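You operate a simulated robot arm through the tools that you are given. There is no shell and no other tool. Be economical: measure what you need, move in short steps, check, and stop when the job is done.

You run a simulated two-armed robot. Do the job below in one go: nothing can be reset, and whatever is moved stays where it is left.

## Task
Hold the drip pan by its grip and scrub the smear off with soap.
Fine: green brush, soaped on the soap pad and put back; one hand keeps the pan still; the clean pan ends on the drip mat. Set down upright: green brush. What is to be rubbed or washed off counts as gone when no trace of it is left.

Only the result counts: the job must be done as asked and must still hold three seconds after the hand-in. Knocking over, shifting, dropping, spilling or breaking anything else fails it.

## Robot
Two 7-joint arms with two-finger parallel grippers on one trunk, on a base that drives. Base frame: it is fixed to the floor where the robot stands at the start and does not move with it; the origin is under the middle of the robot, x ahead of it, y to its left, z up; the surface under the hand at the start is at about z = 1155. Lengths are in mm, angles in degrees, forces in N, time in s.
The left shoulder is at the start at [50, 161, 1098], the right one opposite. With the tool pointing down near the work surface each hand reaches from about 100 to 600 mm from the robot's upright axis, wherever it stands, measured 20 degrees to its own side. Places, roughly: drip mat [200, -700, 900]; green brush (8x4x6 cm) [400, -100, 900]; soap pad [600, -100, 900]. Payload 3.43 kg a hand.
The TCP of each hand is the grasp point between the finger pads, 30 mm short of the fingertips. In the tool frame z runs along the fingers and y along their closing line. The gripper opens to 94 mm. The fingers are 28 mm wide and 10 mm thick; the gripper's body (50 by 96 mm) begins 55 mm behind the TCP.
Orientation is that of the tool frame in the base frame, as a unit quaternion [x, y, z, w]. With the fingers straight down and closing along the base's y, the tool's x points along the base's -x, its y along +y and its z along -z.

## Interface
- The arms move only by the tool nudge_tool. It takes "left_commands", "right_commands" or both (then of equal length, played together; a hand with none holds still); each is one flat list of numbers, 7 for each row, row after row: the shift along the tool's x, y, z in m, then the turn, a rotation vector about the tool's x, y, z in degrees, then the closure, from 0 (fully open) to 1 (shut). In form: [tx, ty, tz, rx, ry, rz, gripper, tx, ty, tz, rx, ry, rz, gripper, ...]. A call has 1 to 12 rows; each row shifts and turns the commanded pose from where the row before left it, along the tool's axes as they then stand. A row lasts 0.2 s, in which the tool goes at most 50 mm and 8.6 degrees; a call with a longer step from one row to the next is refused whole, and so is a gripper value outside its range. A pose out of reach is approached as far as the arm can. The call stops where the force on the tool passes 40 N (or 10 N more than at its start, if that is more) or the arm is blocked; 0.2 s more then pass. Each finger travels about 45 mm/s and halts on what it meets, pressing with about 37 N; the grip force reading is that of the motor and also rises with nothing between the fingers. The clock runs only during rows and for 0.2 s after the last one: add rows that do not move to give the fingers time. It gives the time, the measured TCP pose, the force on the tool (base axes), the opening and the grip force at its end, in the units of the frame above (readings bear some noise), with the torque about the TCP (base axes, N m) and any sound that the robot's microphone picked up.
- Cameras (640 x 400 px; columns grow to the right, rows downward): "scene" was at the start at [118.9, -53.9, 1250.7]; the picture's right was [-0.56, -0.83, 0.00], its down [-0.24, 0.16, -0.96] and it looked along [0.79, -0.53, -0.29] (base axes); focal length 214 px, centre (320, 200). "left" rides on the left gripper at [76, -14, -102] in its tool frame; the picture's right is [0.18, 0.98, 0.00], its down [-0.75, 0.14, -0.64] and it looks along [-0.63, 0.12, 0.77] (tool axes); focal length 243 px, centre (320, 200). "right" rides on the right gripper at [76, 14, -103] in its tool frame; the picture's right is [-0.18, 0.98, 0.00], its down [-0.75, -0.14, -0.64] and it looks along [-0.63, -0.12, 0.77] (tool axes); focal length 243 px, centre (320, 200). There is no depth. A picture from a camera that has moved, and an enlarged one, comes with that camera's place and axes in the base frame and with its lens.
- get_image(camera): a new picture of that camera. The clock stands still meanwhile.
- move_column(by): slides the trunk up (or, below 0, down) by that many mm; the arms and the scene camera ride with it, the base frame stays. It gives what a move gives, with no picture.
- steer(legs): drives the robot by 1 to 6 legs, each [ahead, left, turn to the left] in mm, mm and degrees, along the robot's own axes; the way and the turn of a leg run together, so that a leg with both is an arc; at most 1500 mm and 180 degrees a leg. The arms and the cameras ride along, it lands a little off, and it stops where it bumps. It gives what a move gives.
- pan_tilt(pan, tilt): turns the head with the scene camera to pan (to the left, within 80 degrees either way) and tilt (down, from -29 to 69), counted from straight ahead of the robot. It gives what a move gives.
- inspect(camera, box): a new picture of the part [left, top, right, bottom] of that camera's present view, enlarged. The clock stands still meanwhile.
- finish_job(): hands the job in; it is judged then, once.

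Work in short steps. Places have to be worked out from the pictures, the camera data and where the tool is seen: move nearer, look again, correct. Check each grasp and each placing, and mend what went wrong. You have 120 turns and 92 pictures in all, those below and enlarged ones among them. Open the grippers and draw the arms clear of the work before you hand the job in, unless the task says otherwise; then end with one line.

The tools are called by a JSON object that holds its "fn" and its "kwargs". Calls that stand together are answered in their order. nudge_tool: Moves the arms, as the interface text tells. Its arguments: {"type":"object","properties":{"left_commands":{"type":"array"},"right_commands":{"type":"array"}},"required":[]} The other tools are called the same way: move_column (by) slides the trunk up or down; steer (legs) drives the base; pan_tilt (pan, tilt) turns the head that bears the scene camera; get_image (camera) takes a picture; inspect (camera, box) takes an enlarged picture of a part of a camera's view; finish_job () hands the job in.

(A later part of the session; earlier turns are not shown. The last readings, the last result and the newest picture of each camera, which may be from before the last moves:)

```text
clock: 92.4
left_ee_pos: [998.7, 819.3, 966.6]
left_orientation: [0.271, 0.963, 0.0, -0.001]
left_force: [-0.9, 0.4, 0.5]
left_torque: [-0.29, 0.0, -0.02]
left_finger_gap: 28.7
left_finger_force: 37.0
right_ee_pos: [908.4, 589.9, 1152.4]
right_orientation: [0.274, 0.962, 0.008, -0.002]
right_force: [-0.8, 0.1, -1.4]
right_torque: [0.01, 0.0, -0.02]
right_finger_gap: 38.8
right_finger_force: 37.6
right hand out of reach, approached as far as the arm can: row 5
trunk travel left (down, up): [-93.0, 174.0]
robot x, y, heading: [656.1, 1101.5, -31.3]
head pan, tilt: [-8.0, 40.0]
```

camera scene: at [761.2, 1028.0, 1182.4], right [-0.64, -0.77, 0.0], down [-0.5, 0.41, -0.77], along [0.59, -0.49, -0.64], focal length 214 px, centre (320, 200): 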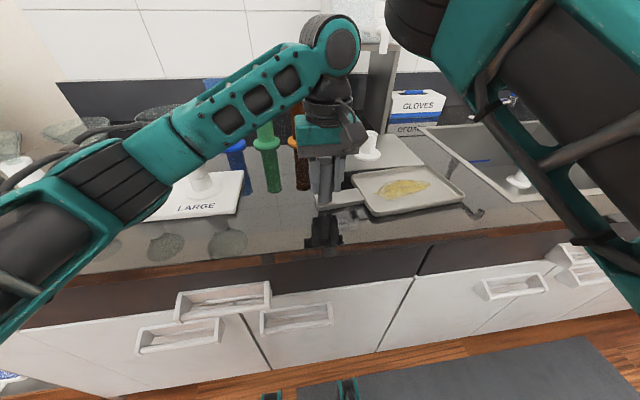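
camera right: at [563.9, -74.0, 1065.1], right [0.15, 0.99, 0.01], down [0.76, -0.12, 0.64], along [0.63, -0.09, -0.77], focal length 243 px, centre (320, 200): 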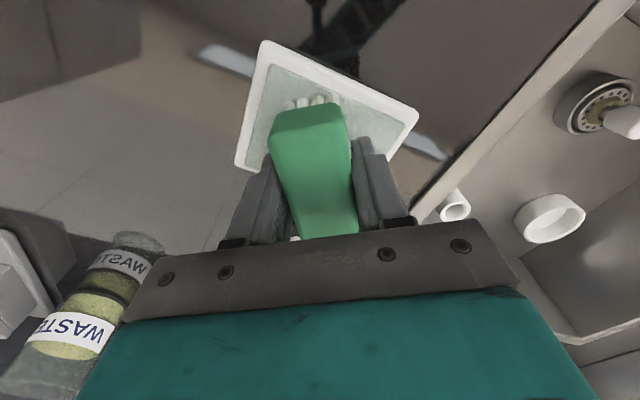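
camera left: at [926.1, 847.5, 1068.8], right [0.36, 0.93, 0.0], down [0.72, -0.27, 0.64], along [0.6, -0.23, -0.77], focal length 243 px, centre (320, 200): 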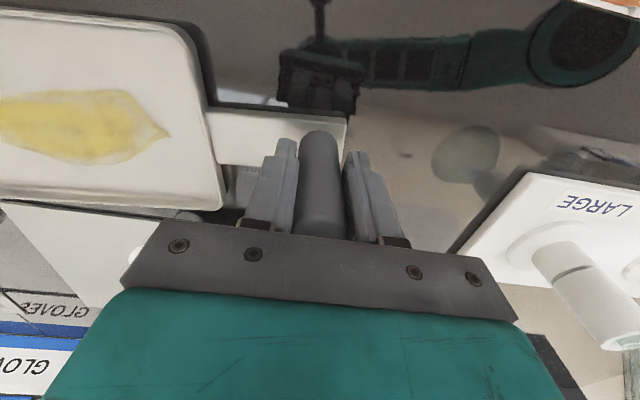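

Now at (908,590), about 60 mm right of the pan centre. I'll descend to z≈1020 here and then try further inward.

{"fn": "nudge_tool", "kwargs": {"right_commands": [0, 0, 0.035, 0, 0, 0, 1, 0, 0, 0.035, 0, 0, 0, 1, 0, 0, 0.035, 0, 0, 0, 1, 0, 0, 0.03, 0, 0, 0, 1]}}

{"fn": "get_image", "kwargs": {"camera": "right"}}

```text
clock: 93.4
left_ee_pos: [999.1, 818.9, 965.7]
left_orientation: [0.271, 0.963, 0.001, -0.001]
left_force: [-0.1, -1.0, -0.1]
left_torque: [0.04, 0.03, 0.02]
left_finger_gap: 27.2
left_finger_force: 37.0
right_ee_pos: [907.2, 588.3, 1015.9]
right_orientation: [0.28, 0.96, 0.011, -0.003]
right_force: [0.4, 0.3, -0.4]
right_torque: [-0.03, -0.04, 0.02]
right_finger_gap: 38.6
right_finger_force: 36.8
trunk travel left (down, up): [-93.0, 174.0]
robot x, y, heading: [660.2, 1105.2, -31.3]
head pan, tilt: [-8.0, 40.0]
```

```text
40 pictures are left
camera right: at [849.6, 638.4, 1119.1], right [0.68, 0.73, 0.02], down [0.56, -0.54, 0.63], along [0.47, -0.42, -0.78], focal length 243 px, centre (320, 200)
```

right: 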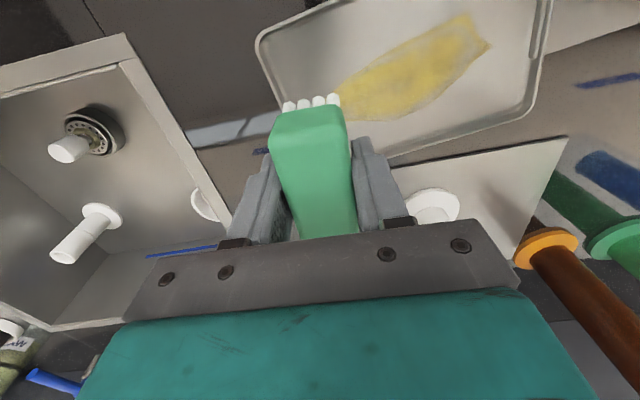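

The smear spans roughly s 985–1108 mm, n 428–498 mm in counter coordinates, inside the pan rim. I'll move to its right end and down to just above the floor.

{"fn": "nudge_tool", "kwargs": {"right_commands": [0.006, 0.019, 0, 0, 0, 0, 1, 0.0065, 0.019, 0, 0, 0, 0, 1, 0, 0, 0.03, 0, 0, 0, 1, 0, 0, 0.02, 0, 0, 0, 1, 0, 0, 0.006, 0, 0, 0, 1]}}

{"fn": "get_image", "kwargs": {"camera": "right"}}

```text
clock: 94.6
left_ee_pos: [998.2, 819.1, 965.3]
left_orientation: [0.271, 0.963, 0.001, -0.001]
left_force: [-0.3, -0.3, 0.0]
left_torque: [0.04, -0.01, -0.04]
left_finger_gap: 27.3
left_finger_force: 37.0
right_ee_pos: [918.6, 630.2, 963.2]
right_orientation: [0.276, 0.961, 0.012, 0.001]
right_force: [0.1, -0.2, -1.6]
right_torque: [-0.01, -0.02, -0.02]
right_finger_gap: 38.5
right_finger_force: 36.8
trunk travel left (down, up): [-93.0, 174.0]
robot x, y, heading: [662.3, 1107.0, -31.6]
head pan, tilt: [-8.0, 40.0]
```

```text
39 pictures are left
camera right: at [860.9, 680.0, 1066.1], right [0.68, 0.73, 0.02], down [0.56, -0.53, 0.64], along [0.48, -0.42, -0.77], focal length 243 px, centre (320, 200)
```

right: 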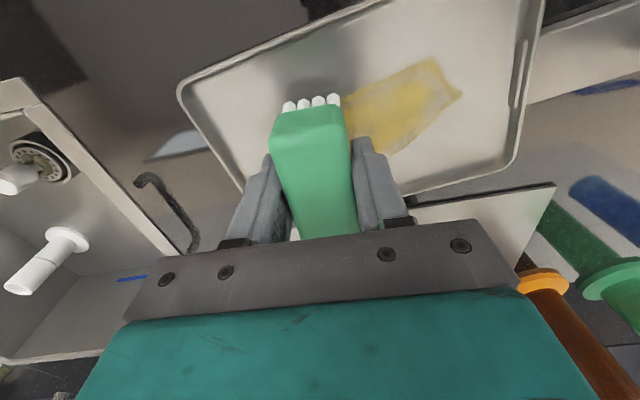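

The brush hovers about 10 mm above the pan floor at the right part of the smear. I'll lower in small steps until it touches.

{"fn": "nudge_tool", "kwargs": {"right_commands": [0, 0, 0.004, 0, 0, 0, 1, 0, 0, 0.004, 0, 0, 0, 1, 0, 0, 0.002, 0, 0, 0, 1]}}

```text
clock: 95.4
left_ee_pos: [998.9, 819.7, 966.5]
left_orientation: [0.269, 0.963, 0.001, -0.001]
left_force: [-0.2, 0.4, -0.1]
left_torque: [0.06, 0.02, 0.0]
left_finger_gap: 27.2
left_finger_force: 36.9
right_ee_pos: [917.5, 628.6, 953.1]
right_orientation: [0.278, 0.961, 0.012, 0.0]
right_force: [-2.0, 0.9, -0.9]
right_torque: [0.02, -0.05, 0.01]
right_finger_gap: 38.6
right_finger_force: 37.4
trunk travel left (down, up): [-93.0, 174.0]
robot x, y, heading: [663.2, 1106.3, -31.4]
head pan, tilt: [-8.0, 40.0]
```

Almost no contact yet at z≈953; two more 2 mm steps.

{"fn": "nudge_tool", "kwargs": {"right_commands": [0, 0, 0.002, 0, 0, 0, 1, 0, 0, 0.002, 0, 0, 0, 1]}}

```text
clock: 96.0
left_ee_pos: [998.3, 818.5, 965.6]
left_orientation: [0.271, 0.963, 0.001, -0.001]
left_force: [-0.3, -2.5, -1.0]
left_torque: [0.22, 0.16, -0.02]
left_finger_gap: 27.1
left_finger_force: 36.4
right_ee_pos: [918.1, 631.0, 949.5]
right_orientation: [0.278, 0.961, 0.012, 0.002]
right_force: [1.4, 1.8, 2.7]
right_torque: [-0.02, -0.09, 0.05]
right_finger_gap: 38.5
right_finger_force: 37.5
trunk travel left (down, up): [-93.0, 174.0]
robot x, y, heading: [661.8, 1104.3, -31.4]
head pan, tilt: [-8.0, 40.0]
```

Contact made. I'll press 1.5 mm more and stroke along the pan: right end, then left to about s=1070, and back.

{"fn": "nudge_tool", "kwargs": {"right_commands": [0, 0, 0.0015, 0, 0, 0, 1, 0, -0.02, 0, 0, 0, 0, 1, 0, 0.02, 0, 0, 0, 0, 1, 0, 0.02, 0, 0, 0, 0, 1, 0, 0.02, 0, 0, 0, 0, 1, 0, 0.02, 0, 0, 0, 0, 1, 0, -0.02, 0, 0, 0, 0, 1, 0, -0.02, 0, 0, 0, 0, 1, 0, -0.02, 0, 0, 0, 0, 1, 0, -0.02, 0, 0, 0, 0, 1]}}

{"fn": "get_image", "kwargs": {"camera": "right"}}

```text
clock: 98.2
left_ee_pos: [996.4, 817.8, 965.1]
left_orientation: [0.272, 0.962, -0.003, -0.002]
left_force: [-0.7, -2.9, 1.6]
left_torque: [0.98, -0.28, 0.06]
left_finger_gap: 27.2
left_finger_force: 36.3
right_ee_pos: [913.7, 574.3, 951.5]
right_orientation: [0.266, 0.964, 0.016, -0.002]
right_force: [0.4, 3.7, 3.4]
right_torque: [0.02, -0.09, 0.08]
right_finger_gap: 39.3
right_finger_force: 37.0
right hand out of reach, approached as far as the arm can: row 4, 5, 6
trunk travel left (down, up): [-93.0, 174.0]
robot x, y, heading: [659.0, 1105.8, -31.5]
head pan, tilt: [-8.0, 40.0]
stopped in row 10 (right hand): the force on the tool passed its limit at 45 N (the readings are from after the stop); the commanded pose is now the measured one
```

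```text
38 pictures are left
camera right: at [855.7, 622.9, 1055.1], right [0.66, 0.75, 0.03], down [0.57, -0.53, 0.63], along [0.48, -0.4, -0.78], focal length 243 px, centre (320, 200)
```

right: 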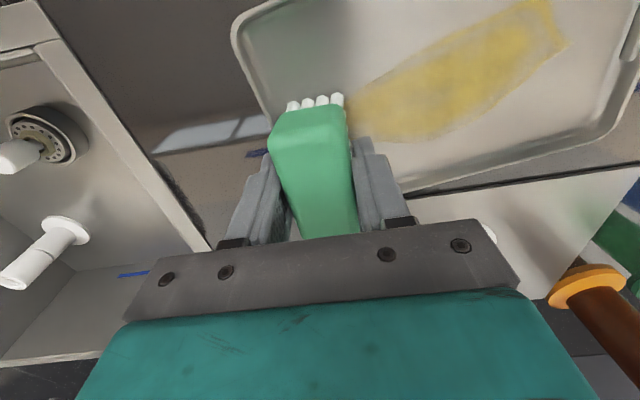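

The brush reached only to about s≈1025 before the arm's limit, and the smear's larger part remains. I'll lift and test whether turning the tool to the right lets the hand go further inward.

{"fn": "nudge_tool", "kwargs": {"right_commands": [0, 0, -0.04, 0, 0, 0, 1, 0, 0.03, 0, 0, 0, 8, 1, 0, 0.03, 0, 0, 0, 8, 1, -0.005, 0.02, 0, 0, 0, 8, 1, -0.01, 0.02, 0, 0, 0, 0, 1, -0.01, 0.02, 0, 0, 0, 0, 1]}}

```text
clock: 99.6
left_ee_pos: [995.9, 816.8, 965.9]
left_orientation: [0.272, 0.962, -0.004, -0.001]
left_force: [2.5, 0.9, 4.9]
left_torque: [0.32, -0.22, -0.04]
left_finger_gap: 27.1
left_finger_force: 37.2
right_ee_pos: [988.8, 612.2, 989.9]
right_orientation: [0.462, 0.887, 0.017, -0.007]
right_force: [0.2, 0.4, -0.5]
right_torque: [-0.02, 0.02, 0.04]
right_finger_gap: 39.2
right_finger_force: 37.0
right hand out of reach, approached as far as the arm can: row 5, 6
trunk travel left (down, up): [-93.0, 174.0]
robot x, y, heading: [655.0, 1106.2, -31.6]
head pan, tilt: [-8.0, 40.0]
```

The inward limit is about 250 mm right of the robot's midline whatever the tool heading. So I'll release the post, lift both hands, shift the robot about 80 mm left, and grip the post again.

{"fn": "nudge_tool", "kwargs": {"left_commands": [0, 0, 0, 0, 0, 0, 0.5, 0, 0, 0, 0, 0, 0, 0, 0, 0, 0, 0, 0, 0, 0, 0, 0, 0, 0, 0, 0, 0, 0, 0, -0.04, 0, 0, 0, 0, 0, 0, -0.04, 0, 0, 0, 0, 0, 0, -0.04, 0, 0, 0, 0, 0, 0, -0.04, 0, 0, 0, 0], "right_commands": [0, 0, -0.04, 0, 0, 0, 1, 0, 0, -0.04, 0, 0, 0, 1, 0, 0, -0.04, 0, 0, 0, 1, 0, 0, -0.03, 0, 0, 0, 1, 0, 0, 0, 0, 0, -8, 1, 0, 0, 0, 0, 0, -8, 1, 0, 0, 0, 0, 0, -8, 1, 0, 0, 0, 0, 0, 0, 1]}}

{"fn": "steer", "kwargs": {"legs": [[0, 80, 0]]}}

{"fn": "get_image", "kwargs": {"camera": "left"}}

```text
clock: 101.2
left_ee_pos: [999.2, 818.4, 1072.1]
left_orientation: [0.281, 0.96, 0.003, 0.0]
left_force: [1.5, 1.2, -0.4]
left_torque: [-0.14, 0.14, -0.17]
left_finger_gap: 94.1
left_finger_force: 0.0
right_ee_pos: [984.4, 604.5, 1141.9]
right_orientation: [0.286, 0.958, 0.017, -0.001]
right_force: [0.4, 0.1, -1.4]
right_torque: [0.03, 0.02, -0.01]
right_finger_gap: 39.0
right_finger_force: 36.7
right hand out of reach, approached as far as the arm can: row 2
trunk travel left (down, up): [-93.0, 174.0]
robot x, y, heading: [657.2, 1102.8, -31.6]
head pan, tilt: [-8.0, 40.0]
stopped in row 7 (left hand): the force on the tool passed its limit at 67 N (the readings are from after the stop); the commanded pose is now the measured one
```

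```text
clock: 102.6
left_ee_pos: [1039.4, 886.6, 1073.1]
left_orientation: [0.282, 0.959, 0.004, 0.0]
left_force: [2.8, 2.4, -0.5]
left_torque: [-0.23, 0.19, -0.2]
left_finger_gap: 94.0
left_finger_force: 0.0
right_ee_pos: [1027.0, 672.0, 1142.0]
right_orientation: [0.287, 0.958, 0.017, 0.0]
right_force: [-0.7, 0.5, -0.8]
right_torque: [0.01, 0.01, 0.03]
right_finger_gap: 38.8
right_finger_force: 36.6
trunk travel left (down, up): [-93.0, 174.0]
robot x, y, heading: [699.8, 1173.5, -31.5]
head pan, tilt: [-8.0, 40.0]
```

```text
37 pictures are left
camera left: at [967.8, 915.7, 1175.5], right [0.38, 0.93, 0.01], down [0.71, -0.29, 0.64], along [0.6, -0.23, -0.77], focal length 243 px, centre (320, 200)
```

left: 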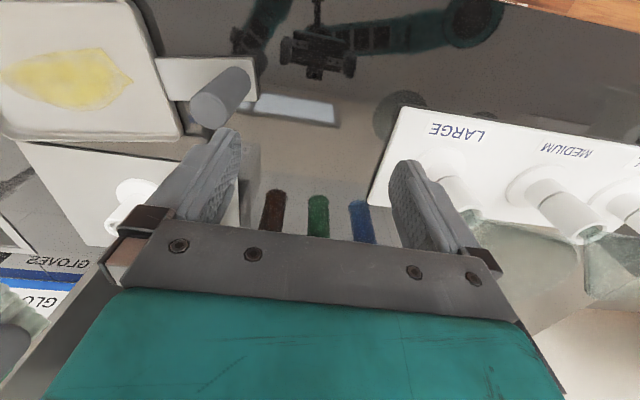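

Rising, the left wrist brushed the right arm above it (67 N peak), so I'll stay low. The robot is now at s≈1366. I'll move the left hand back over the post, slightly lower, while the right hand shifts right.

{"fn": "nudge_tool", "kwargs": {"left_commands": [0, 0, 0.02, 0, 0, 0, 0, 0, -0.027, 0, 0, 0, 0, 0, -0.001, -0.027, 0, 0, 0, 0, 0, 0, -0.026, 0, 0, 0, 0, 0], "right_commands": [0, -0.03, 0, 0, 0, 0, 1, 0, -0.03, 0, 0, 0, 0, 1, 0, -0.03, 0, 0, 0, 0, 1, 0, 0, 0, 0, 0, 0, 1]}}

{"fn": "get_image", "kwargs": {"camera": "left"}}

```text
clock: 103.6
left_ee_pos: [1000.3, 818.9, 1049.7]
left_orientation: [0.279, 0.96, 0.005, 0.001]
left_force: [18.6, 6.7, -17.5]
left_torque: [-1.28, 0.82, -0.96]
left_finger_gap: 94.0
left_finger_force: 0.1
right_ee_pos: [975.0, 596.8, 1140.3]
right_orientation: [0.288, 0.957, 0.017, 0.001]
right_force: [0.7, -0.2, -1.4]
right_torque: [-0.01, 0.03, 0.0]
right_finger_gap: 38.7
right_finger_force: 37.4
trunk travel left (down, up): [-93.0, 174.0]
robot x, y, heading: [704.2, 1169.5, -31.6]
head pan, tilt: [-8.0, 40.0]
```

```text
36 pictures are left
camera left: at [927.6, 847.2, 1153.1], right [0.37, 0.93, 0.01], down [0.71, -0.29, 0.64], along [0.6, -0.23, -0.77], focal length 243 px, centre (320, 200)
```

left: 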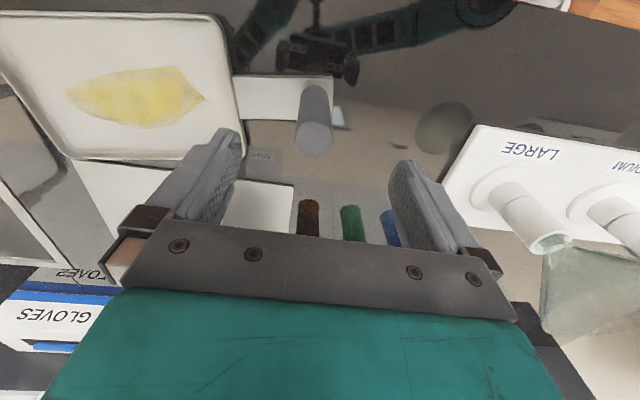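

The left wrist still touches something (about 25 N), likely the right arm. I'll look from the head before going on.

{"fn": "get_image", "kwargs": {"camera": "scene"}}

```text
35 pictures are left
camera scene: at [802.2, 1095.4, 1182.4], right [-0.64, -0.77, 0.0], down [-0.5, 0.41, -0.77], along [0.59, -0.49, -0.64], focal length 214 px, centre (320, 200)
```

scene: 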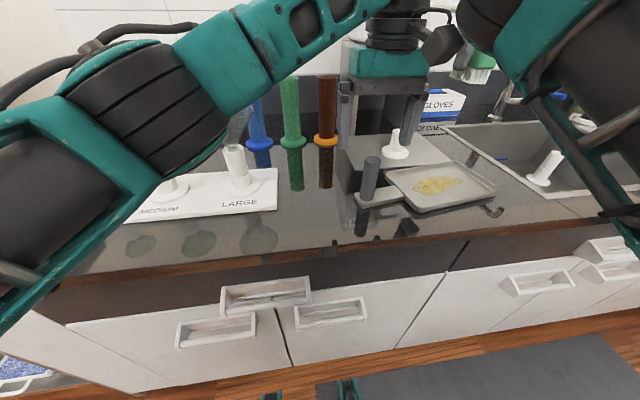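

The left wrist touches the right elbow from below, so going down onto the post relieves it. Descending to z≈966 and gripping.

{"fn": "nudge_tool", "kwargs": {"left_commands": [-0.002, 0, 0.03, 0, 0, 0, 0, 0, 0, 0.03, 0, 0, 0, 0, 0, 0, 0.024, 0, 0, 0, 0, 0, 0, 0, 0, 0, 0, 0.5, 0, 0, 0, 0, 0, 0, 1, 0, 0, 0, 0, 0, 0, 1, 0, 0, 0, 0, 0, 0, 1, 0, 0, 0, 0, 0, 0, 1, 0, 0, 0, 0, 0, 0, 1]}}

{"fn": "get_image", "kwargs": {"camera": "scene"}}

```text
clock: 105.6
left_ee_pos: [1000.4, 818.2, 967.8]
left_orientation: [0.281, 0.96, 0.004, -0.001]
left_force: [0.8, -0.6, 2.2]
left_torque: [-0.81, 0.66, 0.06]
left_finger_gap: 27.3
left_finger_force: 36.8
right_ee_pos: [976.3, 596.9, 1139.3]
right_orientation: [0.287, 0.958, 0.017, -0.001]
right_force: [-0.3, 0.1, -0.2]
right_torque: [0.0, -0.03, -0.05]
right_finger_gap: 38.4
right_finger_force: 37.1
trunk travel left (down, up): [-93.0, 174.0]
robot x, y, heading: [699.9, 1170.2, -31.5]
head pan, tilt: [-8.0, 40.0]
```

```text
34 pictures are left
camera scene: at [802.3, 1095.6, 1182.5], right [-0.64, -0.77, 0.0], down [-0.5, 0.41, -0.77], along [0.59, -0.49, -0.64], focal length 214 px, centre (320, 200)
```

scene: 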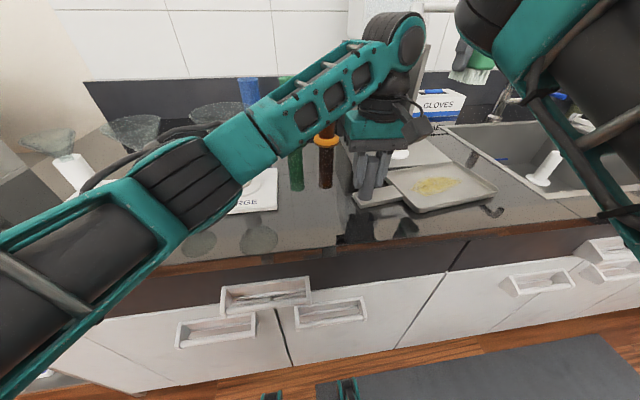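

Gripped again, with clearance below the right elbow. Now the right hand goes over the smear centre and down to z≈985.

{"fn": "nudge_tool", "kwargs": {"right_commands": [0.022, 0.0075, 0, 0, 0, 0, 1, 0.022, 0.0075, 0, 0, 0, 0, 1, 0.023, 0.0075, 0, 0, 0, 0, 1, 0, 0, 0.035, 0, 0, 0, 1, 0, 0, 0.035, 0, 0, 0, 1, 0, 0, 0.035, 0, 0, 0, 1, 0, 0, 0.035, 0, 0, 0, 1, 0, 0, 0.02, 0, 0, 0, 1]}}

{"fn": "get_image", "kwargs": {"camera": "right"}}

```text
clock: 107.1
left_ee_pos: [1007.4, 818.8, 957.0]
left_orientation: [0.267, 0.964, 0.006, 0.003]
left_force: [0.2, -4.5, 0.2]
left_torque: [-1.66, 0.08, 0.28]
left_finger_gap: 27.7
left_finger_force: 37.1
right_ee_pos: [932.8, 628.3, 1045.3]
right_orientation: [0.29, 0.957, 0.011, 0.013]
right_force: [-0.2, 0.3, -0.4]
right_torque: [0.02, 0.03, 0.0]
right_finger_gap: 38.7
right_finger_force: 36.9
right hand out of reach, approached as far as the arm can: row 4, 5
trunk travel left (down, up): [-93.0, 174.0]
robot x, y, heading: [703.6, 1173.2, -31.4]
head pan, tilt: [-8.0, 40.0]
stopped in row 7 (left hand): the force on the tool passed its limit at 126 N (the readings are from after the stop); the commanded pose is now the measured one
```

```text
33 pictures are left
camera right: at [874.6, 681.0, 1146.5], right [0.7, 0.71, 0.03], down [0.53, -0.54, 0.65], along [0.48, -0.44, -0.76], focal length 243 px, centre (320, 200)
```

right: 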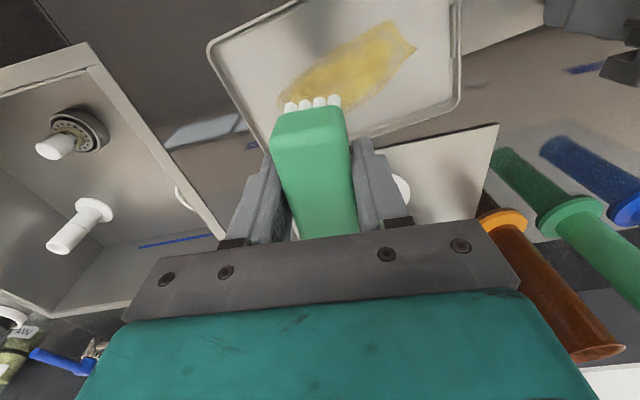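

Lowering the right hand drops its elbow onto the left wrist (126 N). With a higher trunk the elbow sits far higher (as at the soap pad). I'll raise the right hand, open the left, and raise the trunk 100 mm.

{"fn": "nudge_tool", "kwargs": {"left_commands": [0, 0, 0, 0, 0, 0, 1, 0, 0, 0, 0, 0, 0, 1, 0, 0, 0, 0, 0, 0, 0.3, 0, 0, 0, 0, 0, 0, 0, 0, 0, 0, 0, 0, 0, 0, 0, 0, 0, 0, 0, 0, 0], "right_commands": [0, 0, -0.04, 0, 0, 0, 1, 0, 0, -0.04, 0, 0, 0, 1, 0, 0, 0, 0, 0, 0, 1, 0, 0, 0, 0, 0, 0, 1, 0, 0, 0, 0, 0, 0, 1, 0, 0, 0, 0, 0, 0, 1]}}

{"fn": "move_column", "kwargs": {"by": 100}}

{"fn": "get_image", "kwargs": {"camera": "left"}}

```text
clock: 108.5
left_ee_pos: [1007.4, 818.9, 955.1]
left_orientation: [0.268, 0.963, 0.009, 0.003]
left_force: [0.0, -1.0, 0.0]
left_torque: [0.02, 0.0, -0.01]
left_finger_gap: 94.1
left_finger_force: 0.0
right_ee_pos: [930.4, 625.3, 1123.2]
right_orientation: [0.29, 0.957, 0.012, 0.011]
right_force: [0.5, 0.6, -0.4]
right_torque: [0.01, -0.03, 0.0]
right_finger_gap: 38.8
right_finger_force: 36.2
trunk travel left (down, up): [-93.0, 174.0]
robot x, y, heading: [701.8, 1173.6, -31.6]
head pan, tilt: [-8.0, 40.0]
```

```text
clock: 109.8
left_ee_pos: [1008.2, 818.0, 1055.8]
left_orientation: [0.267, 0.964, 0.009, 0.003]
left_force: [-1.4, -0.1, 0.1]
left_torque: [0.0, 0.0, 0.01]
left_finger_gap: 94.0
left_finger_force: 0.1
right_ee_pos: [930.9, 625.0, 1223.2]
right_orientation: [0.291, 0.957, 0.012, 0.011]
right_force: [0.0, -0.5, -0.7]
right_torque: [-0.01, -0.05, 0.01]
right_finger_gap: 38.9
right_finger_force: 37.0
trunk travel left (down, up): [-193.0, 74.0]
robot x, y, heading: [701.2, 1169.3, -31.4]
head pan, tilt: [-8.0, 40.0]
```

```text
32 pictures are left
camera left: at [934.0, 844.2, 1158.6], right [0.35, 0.94, 0.02], down [0.71, -0.28, 0.64], along [0.61, -0.21, -0.76], focal length 243 px, centre (320, 200)
```

left: 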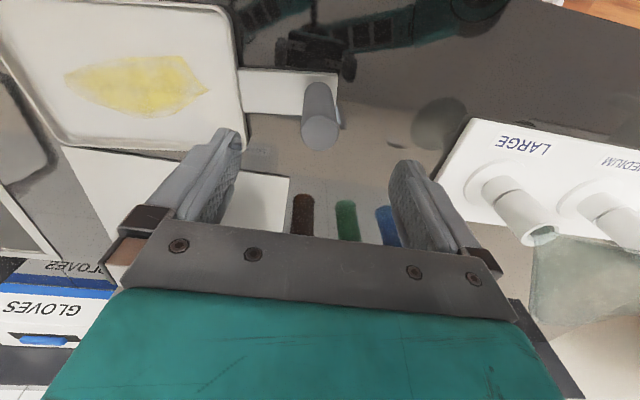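

Left is over the post ((1005,821)). Descend 90 mm and grip; the right hand stays high for now.

{"fn": "nudge_tool", "kwargs": {"left_commands": [0.002, 0.002, 0.03, 0, 0, 0, 0, 0, 0, 0.03, 0, 0, 0, 0, 0, 0, 0.03, 0, 0, 0, 0, 0, 0, 0, 0, 0, 0, 0.5, 0, 0, 0, 0, 0, 0, 1, 0, 0, 0, 0, 0, 0, 1, 0, 0, 0, 0, 0, 0, 1, 0, 0, 0, 0, 0, 0, 1, 0, 0, 0, 0, 0, 0, 1]}}

{"fn": "nudge_tool", "kwargs": {"right_commands": [0, 0, 0.035, 0, 0, 0, 1, 0, 0, 0.035, 0, 0, 0, 1, 0, 0, 0.035, 0, 0, 0, 1]}}

{"fn": "get_image", "kwargs": {"camera": "scene"}}

```text
clock: 111.8
left_ee_pos: [1009.5, 822.7, 966.3]
left_orientation: [0.268, 0.963, 0.007, 0.003]
left_force: [0.8, 0.6, 4.3]
left_torque: [-1.32, 1.05, 0.0]
left_finger_gap: 27.3
left_finger_force: 36.8
right_ee_pos: [930.1, 627.1, 1224.0]
right_orientation: [0.291, 0.957, 0.011, 0.012]
right_force: [0.0, 0.3, -0.1]
right_torque: [-0.01, 0.02, 0.0]
right_finger_gap: 38.6
right_finger_force: 37.3
trunk travel left (down, up): [-193.0, 74.0]
robot x, y, heading: [697.6, 1170.1, -31.6]
head pan, tilt: [-8.0, 40.0]
```

```text
clock: 112.6
left_ee_pos: [1009.4, 822.2, 966.9]
left_orientation: [0.269, 0.963, 0.009, 0.004]
left_force: [-0.9, -1.7, 4.4]
left_torque: [-1.46, 1.18, 0.03]
left_finger_gap: 27.8
left_finger_force: 36.7
right_ee_pos: [932.0, 627.5, 1118.4]
right_orientation: [0.291, 0.957, 0.011, 0.011]
right_force: [0.6, 0.8, 0.0]
right_torque: [0.03, -0.01, 0.06]
right_finger_gap: 38.2
right_finger_force: 37.2
trunk travel left (down, up): [-193.0, 74.0]
robot x, y, heading: [701.0, 1171.2, -31.6]
head pan, tilt: [-8.0, 40.0]
```

```text
31 pictures are left
camera scene: at [802.0, 1095.7, 1282.5], right [-0.64, -0.77, 0.0], down [-0.5, 0.41, -0.77], along [0.59, -0.49, -0.64], focal length 214 px, centre (320, 200)
```

scene: 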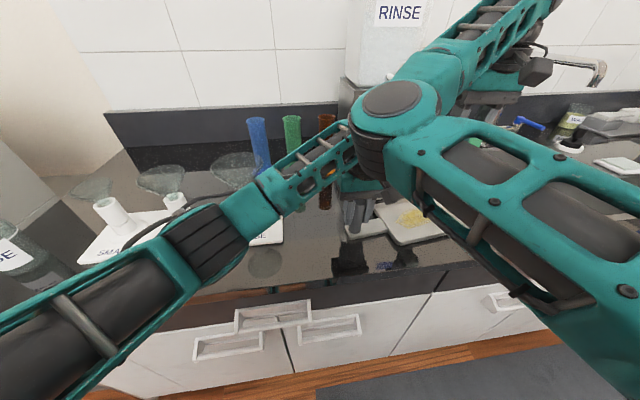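

The right elbow hangs just above the left wrist, but at the soap pad nearly the same reach had the elbow about 180 mm higher. The elbow swivel depends on the path, so I'll raise the right hand high and come down again, as I did there.

{"fn": "nudge_tool", "kwargs": {"right_commands": [0, 0, -0.04, 0, 0, 0, 1, 0, 0, -0.04, 0, 0, 0, 1, 0, 0, -0.04, 0, 0, 0, 1, 0, 0, -0.04, 0, 0, 0, 1, 0, 0, -0.04, 0, 0, 0, 1, 0, 0, -0.02, 0, 0, 0, 1]}}

{"fn": "nudge_tool", "kwargs": {"right_commands": [0, 0, 0.04, 0, 0, 0, 1, 0, 0, 0.04, 0, 0, 0, 1, 0, 0, 0.04, 0, 0, 0, 1, 0, 0, 0.04, 0, 0, 0, 1, 0, 0, 0.04, 0, 0, 0, 1]}}

{"fn": "get_image", "kwargs": {"camera": "scene"}}

```text
clock: 114.0
left_ee_pos: [1008.0, 824.4, 967.7]
left_orientation: [0.268, 0.963, 0.01, 0.003]
left_force: [-2.0, -0.8, 6.2]
left_torque: [-1.66, 1.12, -0.1]
left_finger_gap: 27.5
left_finger_force: 37.3
right_ee_pos: [924.9, 624.4, 1340.4]
right_orientation: [0.291, 0.956, 0.011, 0.011]
right_force: [-0.6, 0.7, -0.8]
right_torque: [-0.05, 0.0, 0.0]
right_finger_gap: 38.4
right_finger_force: 36.0
trunk travel left (down, up): [-193.0, 74.0]
robot x, y, heading: [699.2, 1171.5, -31.6]
head pan, tilt: [-8.0, 40.0]
```

```text
clock: 115.2
left_ee_pos: [1009.4, 823.2, 967.3]
left_orientation: [0.268, 0.963, 0.01, 0.004]
left_force: [-0.1, -0.7, 5.1]
left_torque: [-1.35, 1.06, 0.11]
left_finger_gap: 27.5
left_finger_force: 36.8
right_ee_pos: [933.1, 626.8, 1136.8]
right_orientation: [0.289, 0.957, 0.01, 0.012]
right_force: [0.2, -1.4, -0.5]
right_torque: [-0.01, -0.05, 0.01]
right_finger_gap: 38.6
right_finger_force: 37.0
trunk travel left (down, up): [-193.0, 74.0]
robot x, y, heading: [700.2, 1175.0, -31.4]
head pan, tilt: [-8.0, 40.0]
```

```text
30 pictures are left
camera scene: at [802.1, 1095.9, 1282.5], right [-0.64, -0.77, 0.0], down [-0.5, 0.41, -0.77], along [0.59, -0.49, -0.64], focal length 214 px, centre (320, 200)
```

scene: 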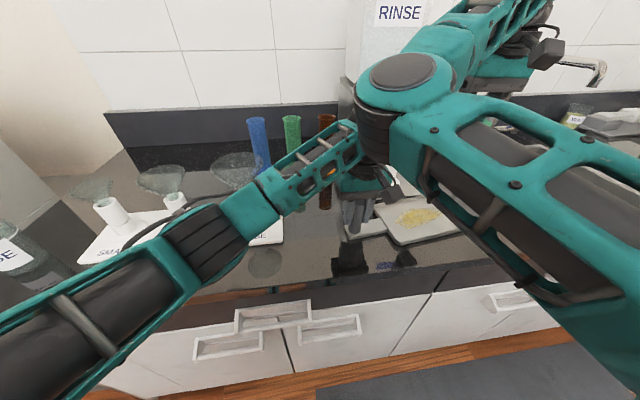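

The elbow always sits about 170 mm left of the right hand, right above the post. Turning the robot about 25° left moves the post some 115 mm ahead of that elbow. I'll raise the right hand, release the post, lift the left, then move the base to about (579,1037), heading -6.5°.

{"fn": "nudge_tool", "kwargs": {"left_commands": [0, 0, 0, 0, 0, 0, 1, 0, 0, 0, 0, 0, 0, 0.5, 0, 0, 0, 0, 0, 0, 0, 0, 0, 0, 0, 0, 0, 0, 0, 0, 0, 0, 0, 0, 0, 0, 0, 0, 0, 0, 0, 0, 0, 0, -0.03, 0, 0, 0, 0, 0, 0, -0.03, 0, 0, 0, 0, 0, 0, -0.03, 0, 0, 0, 0], "right_commands": [0, 0, -0.04, 0, 0, 0, 1, 0, 0, -0.04, 0, 0, 0, 1, 0, 0, -0.04, 0, 0, 0, 1, 0, 0, -0.04, 0, 0, 0, 1, 0, 0, -0.04, 0, 0, 0, 1, 0, 0, 0, 0, 0, 0, 1, 0, 0, 0, 0, 0, 0, 1, 0, 0, 0, 0, 0, 0, 1, 0, 0, 0, 0, 0, 0, 1]}}

{"fn": "steer", "kwargs": {"legs": [[-33, -177, 0], [0, 0, 25]]}}

{"fn": "get_image", "kwargs": {"camera": "left"}}

```text
clock: 117.2
left_ee_pos: [1006.8, 820.2, 1056.5]
left_orientation: [0.269, 0.963, 0.01, 0.003]
left_force: [0.0, -0.4, 1.4]
left_torque: [0.01, -0.01, 0.03]
left_finger_gap: 93.9
left_finger_force: 0.1
right_ee_pos: [927.9, 624.2, 1337.4]
right_orientation: [0.29, 0.957, 0.012, 0.012]
right_force: [-0.2, -0.1, -1.1]
right_torque: [-0.01, 0.0, 0.01]
right_finger_gap: 38.7
right_finger_force: 37.1
trunk travel left (down, up): [-193.0, 74.0]
robot x, y, heading: [700.0, 1173.4, -31.4]
head pan, tilt: [-8.0, 40.0]
```

```text
clock: 120.6
left_ee_pos: [1006.4, 848.3, 1055.7]
left_orientation: [0.055, 0.998, 0.009, 0.001]
left_force: [0.5, -0.3, 0.7]
left_torque: [0.01, -0.01, 0.02]
left_finger_gap: 93.9
left_finger_force: 0.2
right_ee_pos: [1016.6, 635.6, 1339.1]
right_orientation: [0.079, 0.997, 0.013, 0.007]
right_force: [-0.3, 0.0, -0.4]
right_torque: [-0.02, 0.02, 0.02]
right_finger_gap: 38.6
right_finger_force: 36.9
trunk travel left (down, up): [-193.0, 74.0]
robot x, y, heading: [583.9, 1041.2, -6.5]
head pan, tilt: [-8.0, 40.0]
```

```text
29 pictures are left
camera left: at [928.0, 841.1, 1158.9], right [-0.07, 1.0, 0.02], down [0.76, 0.04, 0.64], along [0.64, 0.06, -0.76], focal length 243 px, centre (320, 200)
```

left: 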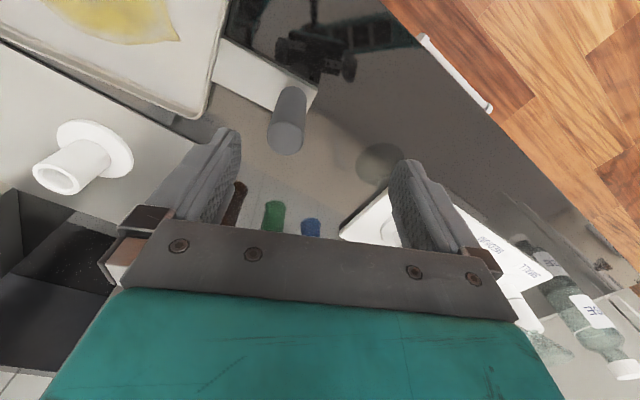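

Landed as planned. The post is at (1008,825); shift the left hand 23 mm right, descend, and grip.

{"fn": "nudge_tool", "kwargs": {"left_commands": [-0.004, -0.023, 0, 0, 0, 0, 0, 0, 0, 0.03, 0, 0, 0, 0, 0, 0, 0.03, 0, 0, 0, 0, 0, 0, 0.03, 0, 0, 0, 0, 0, 0, 0, 0, 0, 0, 0.5, 0, 0, 0, 0, 0, 0, 1, 0, 0, 0, 0, 0, 0, 1, 0, 0, 0, 0, 0, 0, 1, 0, 0, 0, 0, 0, 0, 1, 0, 0, 0, 0, 0, 0, 1]}}

{"fn": "nudge_tool", "kwargs": {"right_commands": [0.02, 0, 0.04, 0, 0, 0, 1, 0.02, 0, 0.04, 0, 0, 0, 1, 0.02, 0, 0.04, 0, 0, 0, 1, 0.02, 0, 0.04, 0, 0, 0, 1, 0, 0, 0.04, 0, 0, 0, 1]}}

{"fn": "get_image", "kwargs": {"camera": "scene"}}

```text
clock: 122.8
left_ee_pos: [1006.8, 826.5, 967.4]
left_orientation: [0.056, 0.998, 0.008, 0.001]
left_force: [1.5, -0.4, 5.0]
left_torque: [-1.75, 0.44, 0.04]
left_finger_gap: 27.5
left_finger_force: 37.0
right_ee_pos: [1016.7, 637.0, 1338.2]
right_orientation: [0.079, 0.997, 0.013, 0.009]
right_force: [0.5, 0.7, -0.8]
right_torque: [0.0, 0.02, 0.01]
right_finger_gap: 38.3
right_finger_force: 37.4
trunk travel left (down, up): [-193.0, 74.0]
robot x, y, heading: [586.1, 1040.9, -6.7]
head pan, tilt: [-8.0, 40.0]
```

```text
clock: 124.0
left_ee_pos: [1008.5, 827.6, 967.1]
left_orientation: [0.056, 0.998, 0.01, 0.0]
left_force: [0.6, 1.7, 5.9]
left_torque: [-1.9, 0.29, -0.03]
left_finger_gap: 27.6
left_finger_force: 36.8
right_ee_pos: [942.0, 656.2, 1138.1]
right_orientation: [0.078, 0.997, 0.014, 0.01]
right_force: [-0.8, 0.1, -0.8]
right_torque: [0.05, 0.01, 0.03]
right_finger_gap: 38.6
right_finger_force: 36.8
trunk travel left (down, up): [-193.0, 74.0]
robot x, y, heading: [578.4, 1038.7, -6.6]
head pan, tilt: [-8.0, 40.0]
```

```text
28 pictures are left
camera scene: at [704.9, 1012.4, 1283.9], right [-0.24, -0.97, 0.0], down [-0.61, 0.15, -0.78], along [0.75, -0.18, -0.63], focal length 214 px, centre (320, 200)
```

scene: 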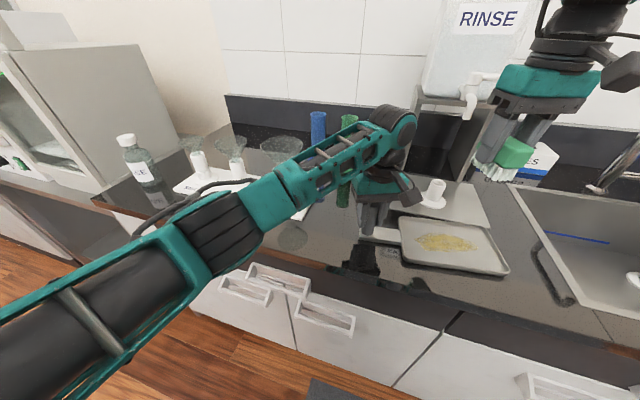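

Now the right arm stays well clear on the right. I'll turn the brush to line up with the pan and descend over the smear.

{"fn": "nudge_tool", "kwargs": {"right_commands": [0, 0, 0.03, 0, 0, 7.5, 1, 0, 0, 0.03, 0, 0, 7.5, 1, 0, 0, 0.03, 0, 0, 7, 1, 0, 0, 0.03, 0, 0, 0, 1, 0, 0, 0.03, 0, 0, 0, 1]}}

{"fn": "get_image", "kwargs": {"camera": "right"}}

```text
clock: 125.2
left_ee_pos: [1007.2, 827.4, 968.0]
left_orientation: [0.055, 0.998, 0.01, 0.0]
left_force: [0.4, 0.8, 5.3]
left_torque: [-1.78, 0.25, 0.04]
left_finger_gap: 27.6
left_finger_force: 36.7
right_ee_pos: [943.1, 657.3, 987.7]
right_orientation: [0.272, 0.962, 0.016, 0.006]
right_force: [-1.4, 0.3, -0.4]
right_torque: [0.0, -0.05, -0.01]
right_finger_gap: 38.7
right_finger_force: 37.4
trunk travel left (down, up): [-193.0, 74.0]
robot x, y, heading: [583.4, 1038.3, -6.8]
head pan, tilt: [-8.0, 40.0]
```

```text
27 pictures are left
camera right: at [883.7, 705.4, 1090.2], right [0.67, 0.74, 0.03], down [0.56, -0.53, 0.64], along [0.49, -0.41, -0.77], focal length 243 px, centre (320, 200)
```

right: 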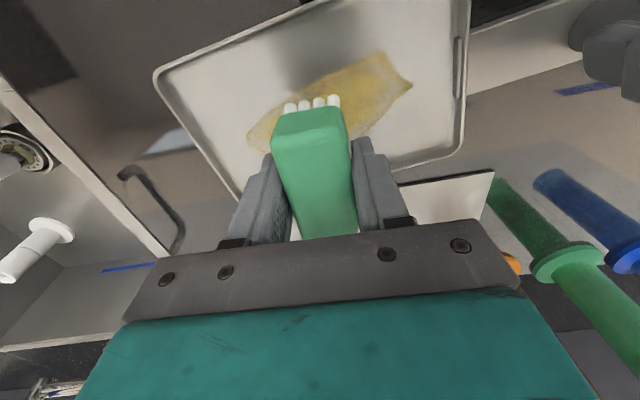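

No limits hit now. The smear spans s 993–1120, n 428–480. I'll correct a 2° tilt, centre on n≈457, and lower onto the floor.

{"fn": "nudge_tool", "kwargs": {"right_commands": [0.013, 0, 0, 2.2, -0.6, 0, 1, 0, 0, 0.028, 0, 0, 0, 1, 0, 0, 0.006, 0, 0, 0, 1, 0, 0, 0.004, 0, 0, 0, 1]}}

```text
clock: 126.2
left_ee_pos: [1006.4, 828.9, 965.8]
left_orientation: [0.056, 0.998, 0.008, 0.001]
left_force: [1.0, 0.2, 1.3]
left_torque: [-1.99, 0.05, 0.09]
left_finger_gap: 27.7
left_finger_force: 37.3
right_ee_pos: [932.2, 663.7, 950.6]
right_orientation: [0.268, 0.963, -0.005, 0.006]
right_force: [-1.7, 1.0, 7.3]
right_torque: [0.3, 0.18, 0.03]
right_finger_gap: 38.7
right_finger_force: 37.2
trunk travel left (down, up): [-193.0, 74.0]
robot x, y, heading: [580.0, 1035.7, -6.7]
head pan, tilt: [-8.0, 40.0]
```

Contact at 7 N. Now a full stroke along the smear: left 72 mm, back right 130 mm, and back to the middle.

{"fn": "nudge_tool", "kwargs": {"right_commands": [0, 0, 0.001, 0, 0, 0, 1, 0, 0.024, 0, 0, 0, 0, 1, 0, 0.024, 0, 0, 0, 0, 1, 0, 0.022, 0, 0, 0, 0, 1, 0, -0.026, 0, 0, 0, 0, 1, 0, -0.026, 0, 0, 0, 0, 1, 0, -0.026, 0, 0, 0, 0, 1, 0, -0.026, 0, 0, 0, 0, 1, 0, -0.024, 0, 0, 0, 0, 1, 0, 0.029, 0, 0, 0, 0, 1, 0, 0.029, 0, 0, 0, 0, 1]}}

{"fn": "get_image", "kwargs": {"camera": "right"}}

```text
clock: 128.6
left_ee_pos: [1009.8, 830.8, 967.2]
left_orientation: [0.052, 0.999, 0.011, 0.003]
left_force: [8.2, 15.0, 5.7]
left_torque: [-1.91, 0.95, 0.08]
left_finger_gap: 27.8
left_finger_force: 36.8
right_ee_pos: [933.7, 640.5, 949.3]
right_orientation: [0.27, 0.963, -0.009, 0.007]
right_force: [-8.1, -10.5, 17.2]
right_torque: [-0.48, 0.06, -0.14]
right_finger_gap: 38.7
right_finger_force: 36.5
right hand out of reach, approached as far as the arm can: row 3, 4
trunk travel left (down, up): [-193.0, 74.0]
robot x, y, heading: [577.1, 1038.6, -6.6]
head pan, tilt: [-8.0, 40.0]
```

```text
26 pictures are left
camera right: at [875.8, 694.8, 1051.3], right [0.67, 0.74, -0.01], down [0.57, -0.5, 0.66], along [0.48, -0.44, -0.75], focal length 243 px, centre (320, 200)
```

right: 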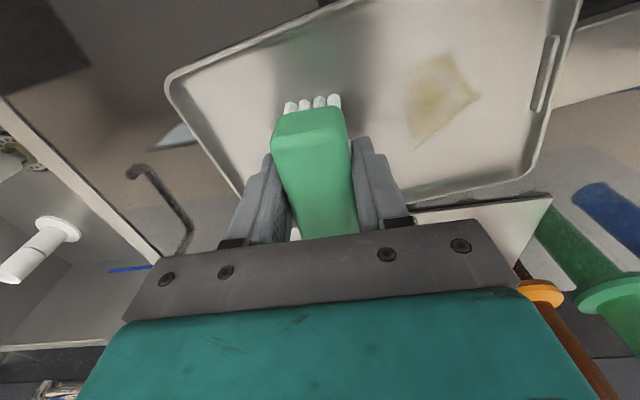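

Most of the smear is gone; only s≈1085–1128 remains, just beyond the right arm's inward limit. I'll lift the brush and slide the pan 55 mm to the right with the left hand.

{"fn": "nudge_tool", "kwargs": {"left_commands": [0, 0, 0, 0, 0, 0, 1, 0.0058, -0.0125, 0, 0, 0, 0, 1, 0.0058, -0.0125, 0, 0, 0, 0, 1, 0.0058, -0.0125, 0, 0, 0, 0, 1, 0.0058, -0.0125, 0, 0, 0, 0, 1, 0, 0, 0, 0, 0, 0, 1], "right_commands": [0, 0, -0.03, 0, 0, 0, 1, 0, 0, 0, 0, 0, 0, 1, 0, 0, 0, 0, 0, 0, 1, 0, 0, 0, 0, 0, 0, 1, 0, 0, 0, 0, 0, 0, 1, 0, 0, 0, 0, 0, 0, 1]}}

{"fn": "get_image", "kwargs": {"camera": "right"}}

```text
clock: 130.0
left_ee_pos: [996.6, 809.1, 966.8]
left_orientation: [0.056, 0.998, 0.009, 0.001]
left_force: [-1.4, -3.6, 8.5]
left_torque: [-1.99, 0.11, -0.02]
left_finger_gap: 27.8
left_finger_force: 37.2
left hand out of reach, approached as far as the arm can: row 3, 4, 5
right_ee_pos: [933.4, 641.6, 977.8]
right_orientation: [0.268, 0.963, -0.004, 0.007]
right_force: [0.3, -0.4, -0.2]
right_torque: [-0.04, 0.01, 0.0]
right_finger_gap: 38.7
right_finger_force: 36.9
trunk travel left (down, up): [-193.0, 74.0]
robot x, y, heading: [579.4, 1040.7, -6.5]
head pan, tilt: [-8.0, 40.0]
```

```text
25 pictures are left
camera right: at [876.8, 694.5, 1079.1], right [0.67, 0.75, 0.0], down [0.57, -0.5, 0.65], along [0.49, -0.44, -0.76], focal length 243 px, centre (320, 200)
```

right: 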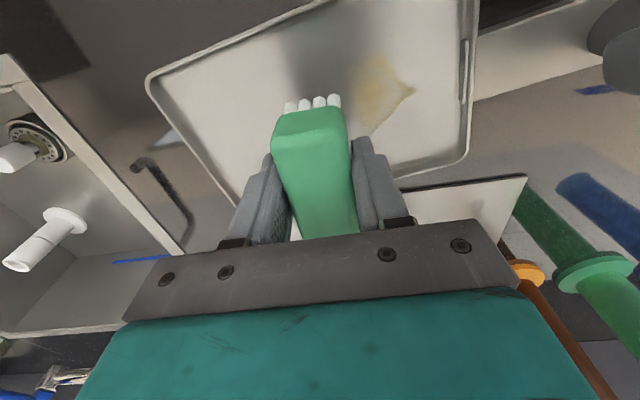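

The left arm also hit its limit, but the pan moved about 22 mm; the rest is s≈1058–1100. I'll turn the brush 56° so its length reaches further left, and move to s≈1060.

{"fn": "nudge_tool", "kwargs": {"right_commands": [0, 0, 0, 0, 0, -8, 1, 0, 0, 0, 0, 0, -8, 1, 0, 0, 0, 0, 0, -8, 1, 0, 0, 0, 0, 0, -8, 1, 0, 0, 0, 0, 0, -8, 1, 0, 0, 0, 0, 0, -8, 1, 0, 0, 0, 0, 0, -8, 1, -0.008, 0.014, 0, 0, 0, 0, 1, -0.008, 0.014, 0, 0, 0, 0, 1]}}

{"fn": "get_image", "kwargs": {"camera": "right"}}

```text
clock: 132.0
left_ee_pos: [997.3, 809.7, 964.5]
left_orientation: [0.055, 0.998, 0.01, 0.001]
left_force: [-0.5, -3.0, 9.9]
left_torque: [-1.95, -0.07, -0.02]
left_finger_gap: 27.8
left_finger_force: 37.0
right_ee_pos: [936.1, 671.8, 976.3]
right_orientation: [-0.211, 0.978, -0.003, 0.001]
right_force: [1.3, 0.5, -0.2]
right_torque: [0.02, 0.0, 0.03]
right_finger_gap: 38.6
right_finger_force: 37.0
trunk travel left (down, up): [-193.0, 74.0]
robot x, y, heading: [582.0, 1038.6, -6.6]
head pan, tilt: [-8.0, 40.0]
```

```text
24 pictures are left
camera right: at [861.1, 653.7, 1077.9], right [-0.24, 0.97, -0.01], down [0.74, 0.18, 0.64], along [0.63, 0.15, -0.76], focal length 243 px, centre (320, 200)
```

right: 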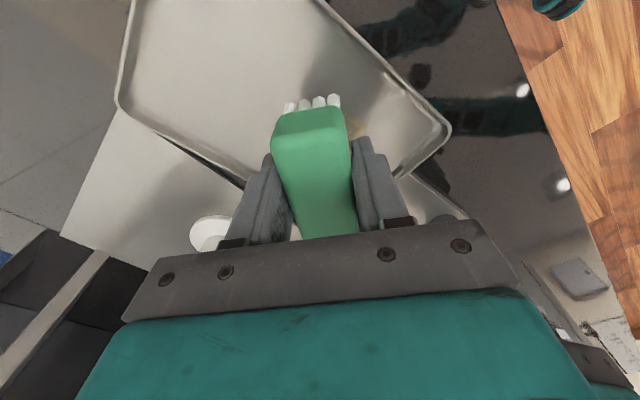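

The brush covers the remains. Lower to contact and scrub with cross strokes, also reaching 15 mm further left.

{"fn": "nudge_tool", "kwargs": {"right_commands": [0, 0, 0.02, 0, 0, 0, 1, 0, 0, 0.006, 0, 0, 0, 1, 0, 0, 0.002, 0, 0, 0, 1, 0, 0.02, 0, 0, 0, 0, 1, 0, -0.02, 0, 0, 0, 0, 1, 0, -0.02, 0, 0, 0, 0, 1, 0, 0.02, 0, 0, 0, 0, 1, -0.015, 0, 0, 0, 0, 0, 1, 0, 0.02, 0, 0, 0, 0, 1, 0, -0.02, 0, 0, 0, 0, 1, 0, -0.02, 0, 0, 0, 0, 1, 0.015, 0, 0, 0, 0, 0, 1]}}

{"fn": "nudge_tool", "kwargs": {"right_commands": [0, 0, -0.03, 0, 0, 0, 1, 0.015, -0.02, -0.03, 0, 0, 0, 1, 0.02, -0.02, 0, 0, 0, 0, 1, 0.02, -0.02, 0, 0, 0, 0, 1]}}

{"fn": "get_image", "kwargs": {"camera": "right"}}

```text
clock: 134.6
left_ee_pos: [997.5, 808.1, 966.6]
left_orientation: [0.056, 0.998, 0.009, 0.002]
left_force: [0.7, 0.7, 5.6]
left_torque: [-2.01, 0.31, 0.02]
left_finger_gap: 27.9
left_finger_force: 36.8
right_ee_pos: [947.3, 655.4, 950.7]
right_orientation: [-0.217, 0.976, -0.007, 0.003]
right_force: [-0.9, 0.3, -0.4]
right_torque: [0.01, -0.02, 0.04]
right_finger_gap: 38.4
right_finger_force: 37.4
trunk travel left (down, up): [-193.0, 74.0]
robot x, y, heading: [582.5, 1039.3, -6.5]
head pan, tilt: [-8.0, 40.0]
```

```text
clock: 135.6
left_ee_pos: [997.5, 810.5, 966.1]
left_orientation: [0.056, 0.998, 0.01, 0.002]
left_force: [-0.8, -1.3, 6.0]
left_torque: [-1.64, 0.23, -0.04]
left_finger_gap: 27.7
left_finger_force: 37.1
right_ee_pos: [922.9, 579.8, 1011.0]
right_orientation: [-0.216, 0.976, -0.006, 0.003]
right_force: [-0.9, 0.5, -1.4]
right_torque: [0.02, -0.02, 0.02]
right_finger_gap: 38.5
right_finger_force: 37.2
trunk travel left (down, up): [-193.0, 74.0]
robot x, y, heading: [581.2, 1036.7, -7.0]
head pan, tilt: [-8.0, 40.0]
```

```text
23 pictures are left
camera right: at [847.3, 561.1, 1113.1], right [-0.25, 0.97, -0.01], down [0.74, 0.2, 0.65], along [0.63, 0.15, -0.76], focal length 243 px, centre (320, 200)
```

right: 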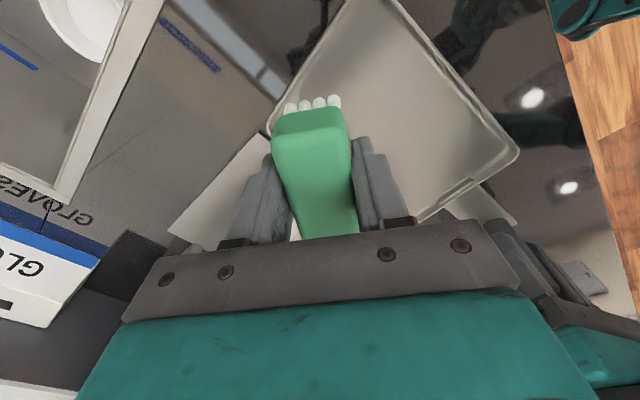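

The pan floor looks clean. I'll enlarge it from both hand cameras to check for traces.

{"fn": "inspect", "kwargs": {"camera": "right", "box": [260, 0, 530, 220]}}

{"fn": "inspect", "kwargs": {"camera": "left", "box": [0, 0, 320, 230]}}

```text
1.82 times, centred on (395, 110) of right
camera zoom: at [847.3, 561.1, 1113.1], right [-0.25, 0.97, -0.01], down [0.74, 0.2, 0.65], along [0.63, 0.15, -0.76], focal length 441 px, centre (184, 364)
```

zoom: 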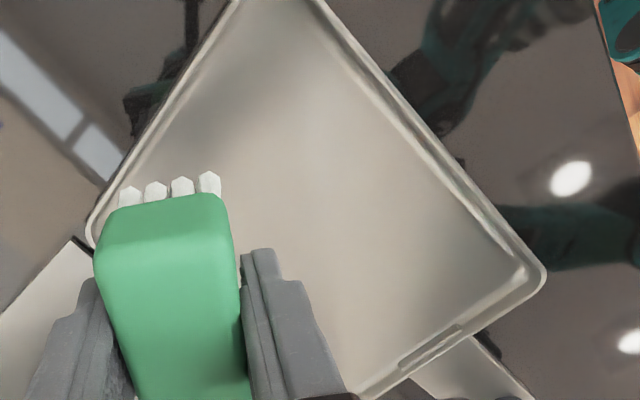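

```text
1.74 times, centred on (160, 115) of left
camera zoom: at [918.8, 802.5, 1068.5], right [-0.07, 1.0, 0.02], down [0.76, 0.04, 0.65], along [0.64, 0.06, -0.76], focal length 422 px, centre (598, 348)
```

zoom: 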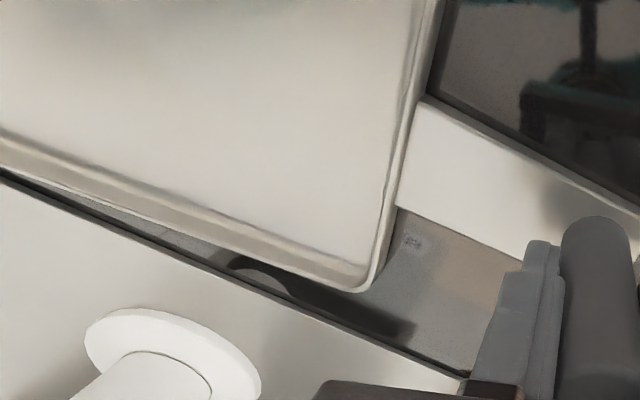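

Clean in both views. I'll release the post, raise the right hand, then raise the left.

{"fn": "nudge_tool", "kwargs": {"left_commands": [0, 0, 0, 0, 0, 0, 0.6, 0, 0, 0, 0, 0, 0, 0, 0, 0, 0, 0, 0, 0, 0, 0, 0, 0, 0, 0, 0, 0, 0, 0, 0, 0, 0, 0, 0, 0, 0, 0, 0, 0, 0, 0, 0, 0, -0.03, 0, 0, 0, 0, 0, 0, -0.03, 0, 0, 0, 0, 0, 0, -0.03, 0, 0, 0, 0, 0, 0.02, -0.04, 0, 0, 0, 0, 0, 0.03, -0.04, 0, 0, 0, 0, 0, 0.03, -0.035, 0, 0, 0, 0], "right_commands": [0, 0, -0.04, 0, 0, 0, 1, 0, 0, -0.04, 0, 0, 0, 1, 0, 0, -0.04, 0, 0, 0, 1, 0, 0, -0.04, 0, 0, 0, 1, 0, 0, -0.04, 0, 0, 0, 1, 0, 0, -0.04, 0, 0, 0, 1, 0, 0, -0.04, 0, 0, 0, 1, 0, 0, 0, 0, 0, 0, 1, 0, 0, 0, 0, 0, 0, 1, 0, 0, 0, 0, 0, 0, 1, 0, 0, 0, 0, 0, 0, 1, 0, 0, 0, 0, 0, 0, 1]}}

{"fn": "nudge_tool", "kwargs": {"left_commands": [0.03, 0.03, -0.02, 0, 0, 0, 0, 0.03, 0.03, -0.02, 0, 0, 0, 0, 0.03, 0.03, -0.02, 0, 0, 0, 0, 0.02, 0.03, 0, 0, 0, 0, 0]}}

{"fn": "get_image", "kwargs": {"camera": "scene"}}

```text
clock: 138.2
left_ee_pos: [1013.9, 890.8, 1174.5]
left_orientation: [0.056, 0.998, 0.009, 0.001]
left_force: [0.0, 0.2, 0.4]
left_torque: [-0.04, -0.03, 0.0]
left_finger_gap: 94.1
left_finger_force: 0.1
left hand out of reach, approached as far as the arm can: row 8, 9
right_ee_pos: [921.8, 581.8, 1292.3]
right_orientation: [-0.216, 0.976, -0.007, 0.002]
right_force: [0.2, 0.6, -1.1]
right_torque: [0.0, 0.01, 0.0]
right_finger_gap: 38.4
right_finger_force: 37.5
trunk travel left (down, up): [-193.0, 74.0]
robot x, y, heading: [576.3, 1040.7, -6.9]
head pan, tilt: [-8.0, 40.0]
```

```text
clock: 139.2
left_ee_pos: [915.1, 1023.5, 1235.2]
left_orientation: [0.056, 0.998, 0.01, 0.0]
left_force: [0.2, 0.0, -0.7]
left_torque: [0.0, 0.01, 0.02]
left_finger_gap: 93.9
left_finger_force: 0.1
right_ee_pos: [920.3, 582.0, 1290.8]
right_orientation: [-0.216, 0.976, -0.007, 0.003]
right_force: [-0.4, 0.7, -0.5]
right_torque: [-0.01, 0.0, -0.04]
right_finger_gap: 38.7
right_finger_force: 37.2
trunk travel left (down, up): [-193.0, 74.0]
robot x, y, heading: [579.6, 1038.6, -6.7]
head pan, tilt: [-8.0, 40.0]
```

```text
20 pictures are left
camera scene: at [703.9, 1011.0, 1282.4], right [-0.25, -0.97, 0.0], down [-0.62, 0.16, -0.77], along [0.74, -0.2, -0.64], focal length 214 px, centre (320, 200)
```

scene: 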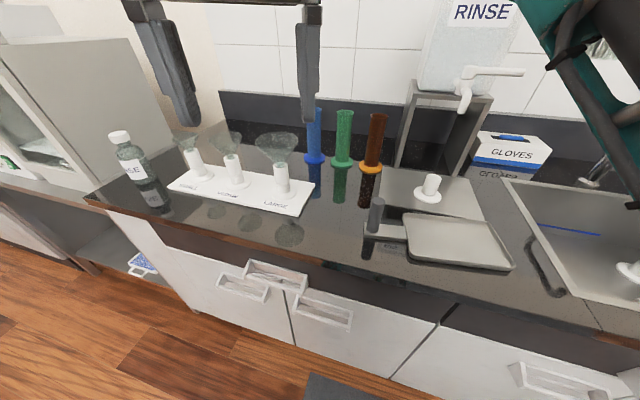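

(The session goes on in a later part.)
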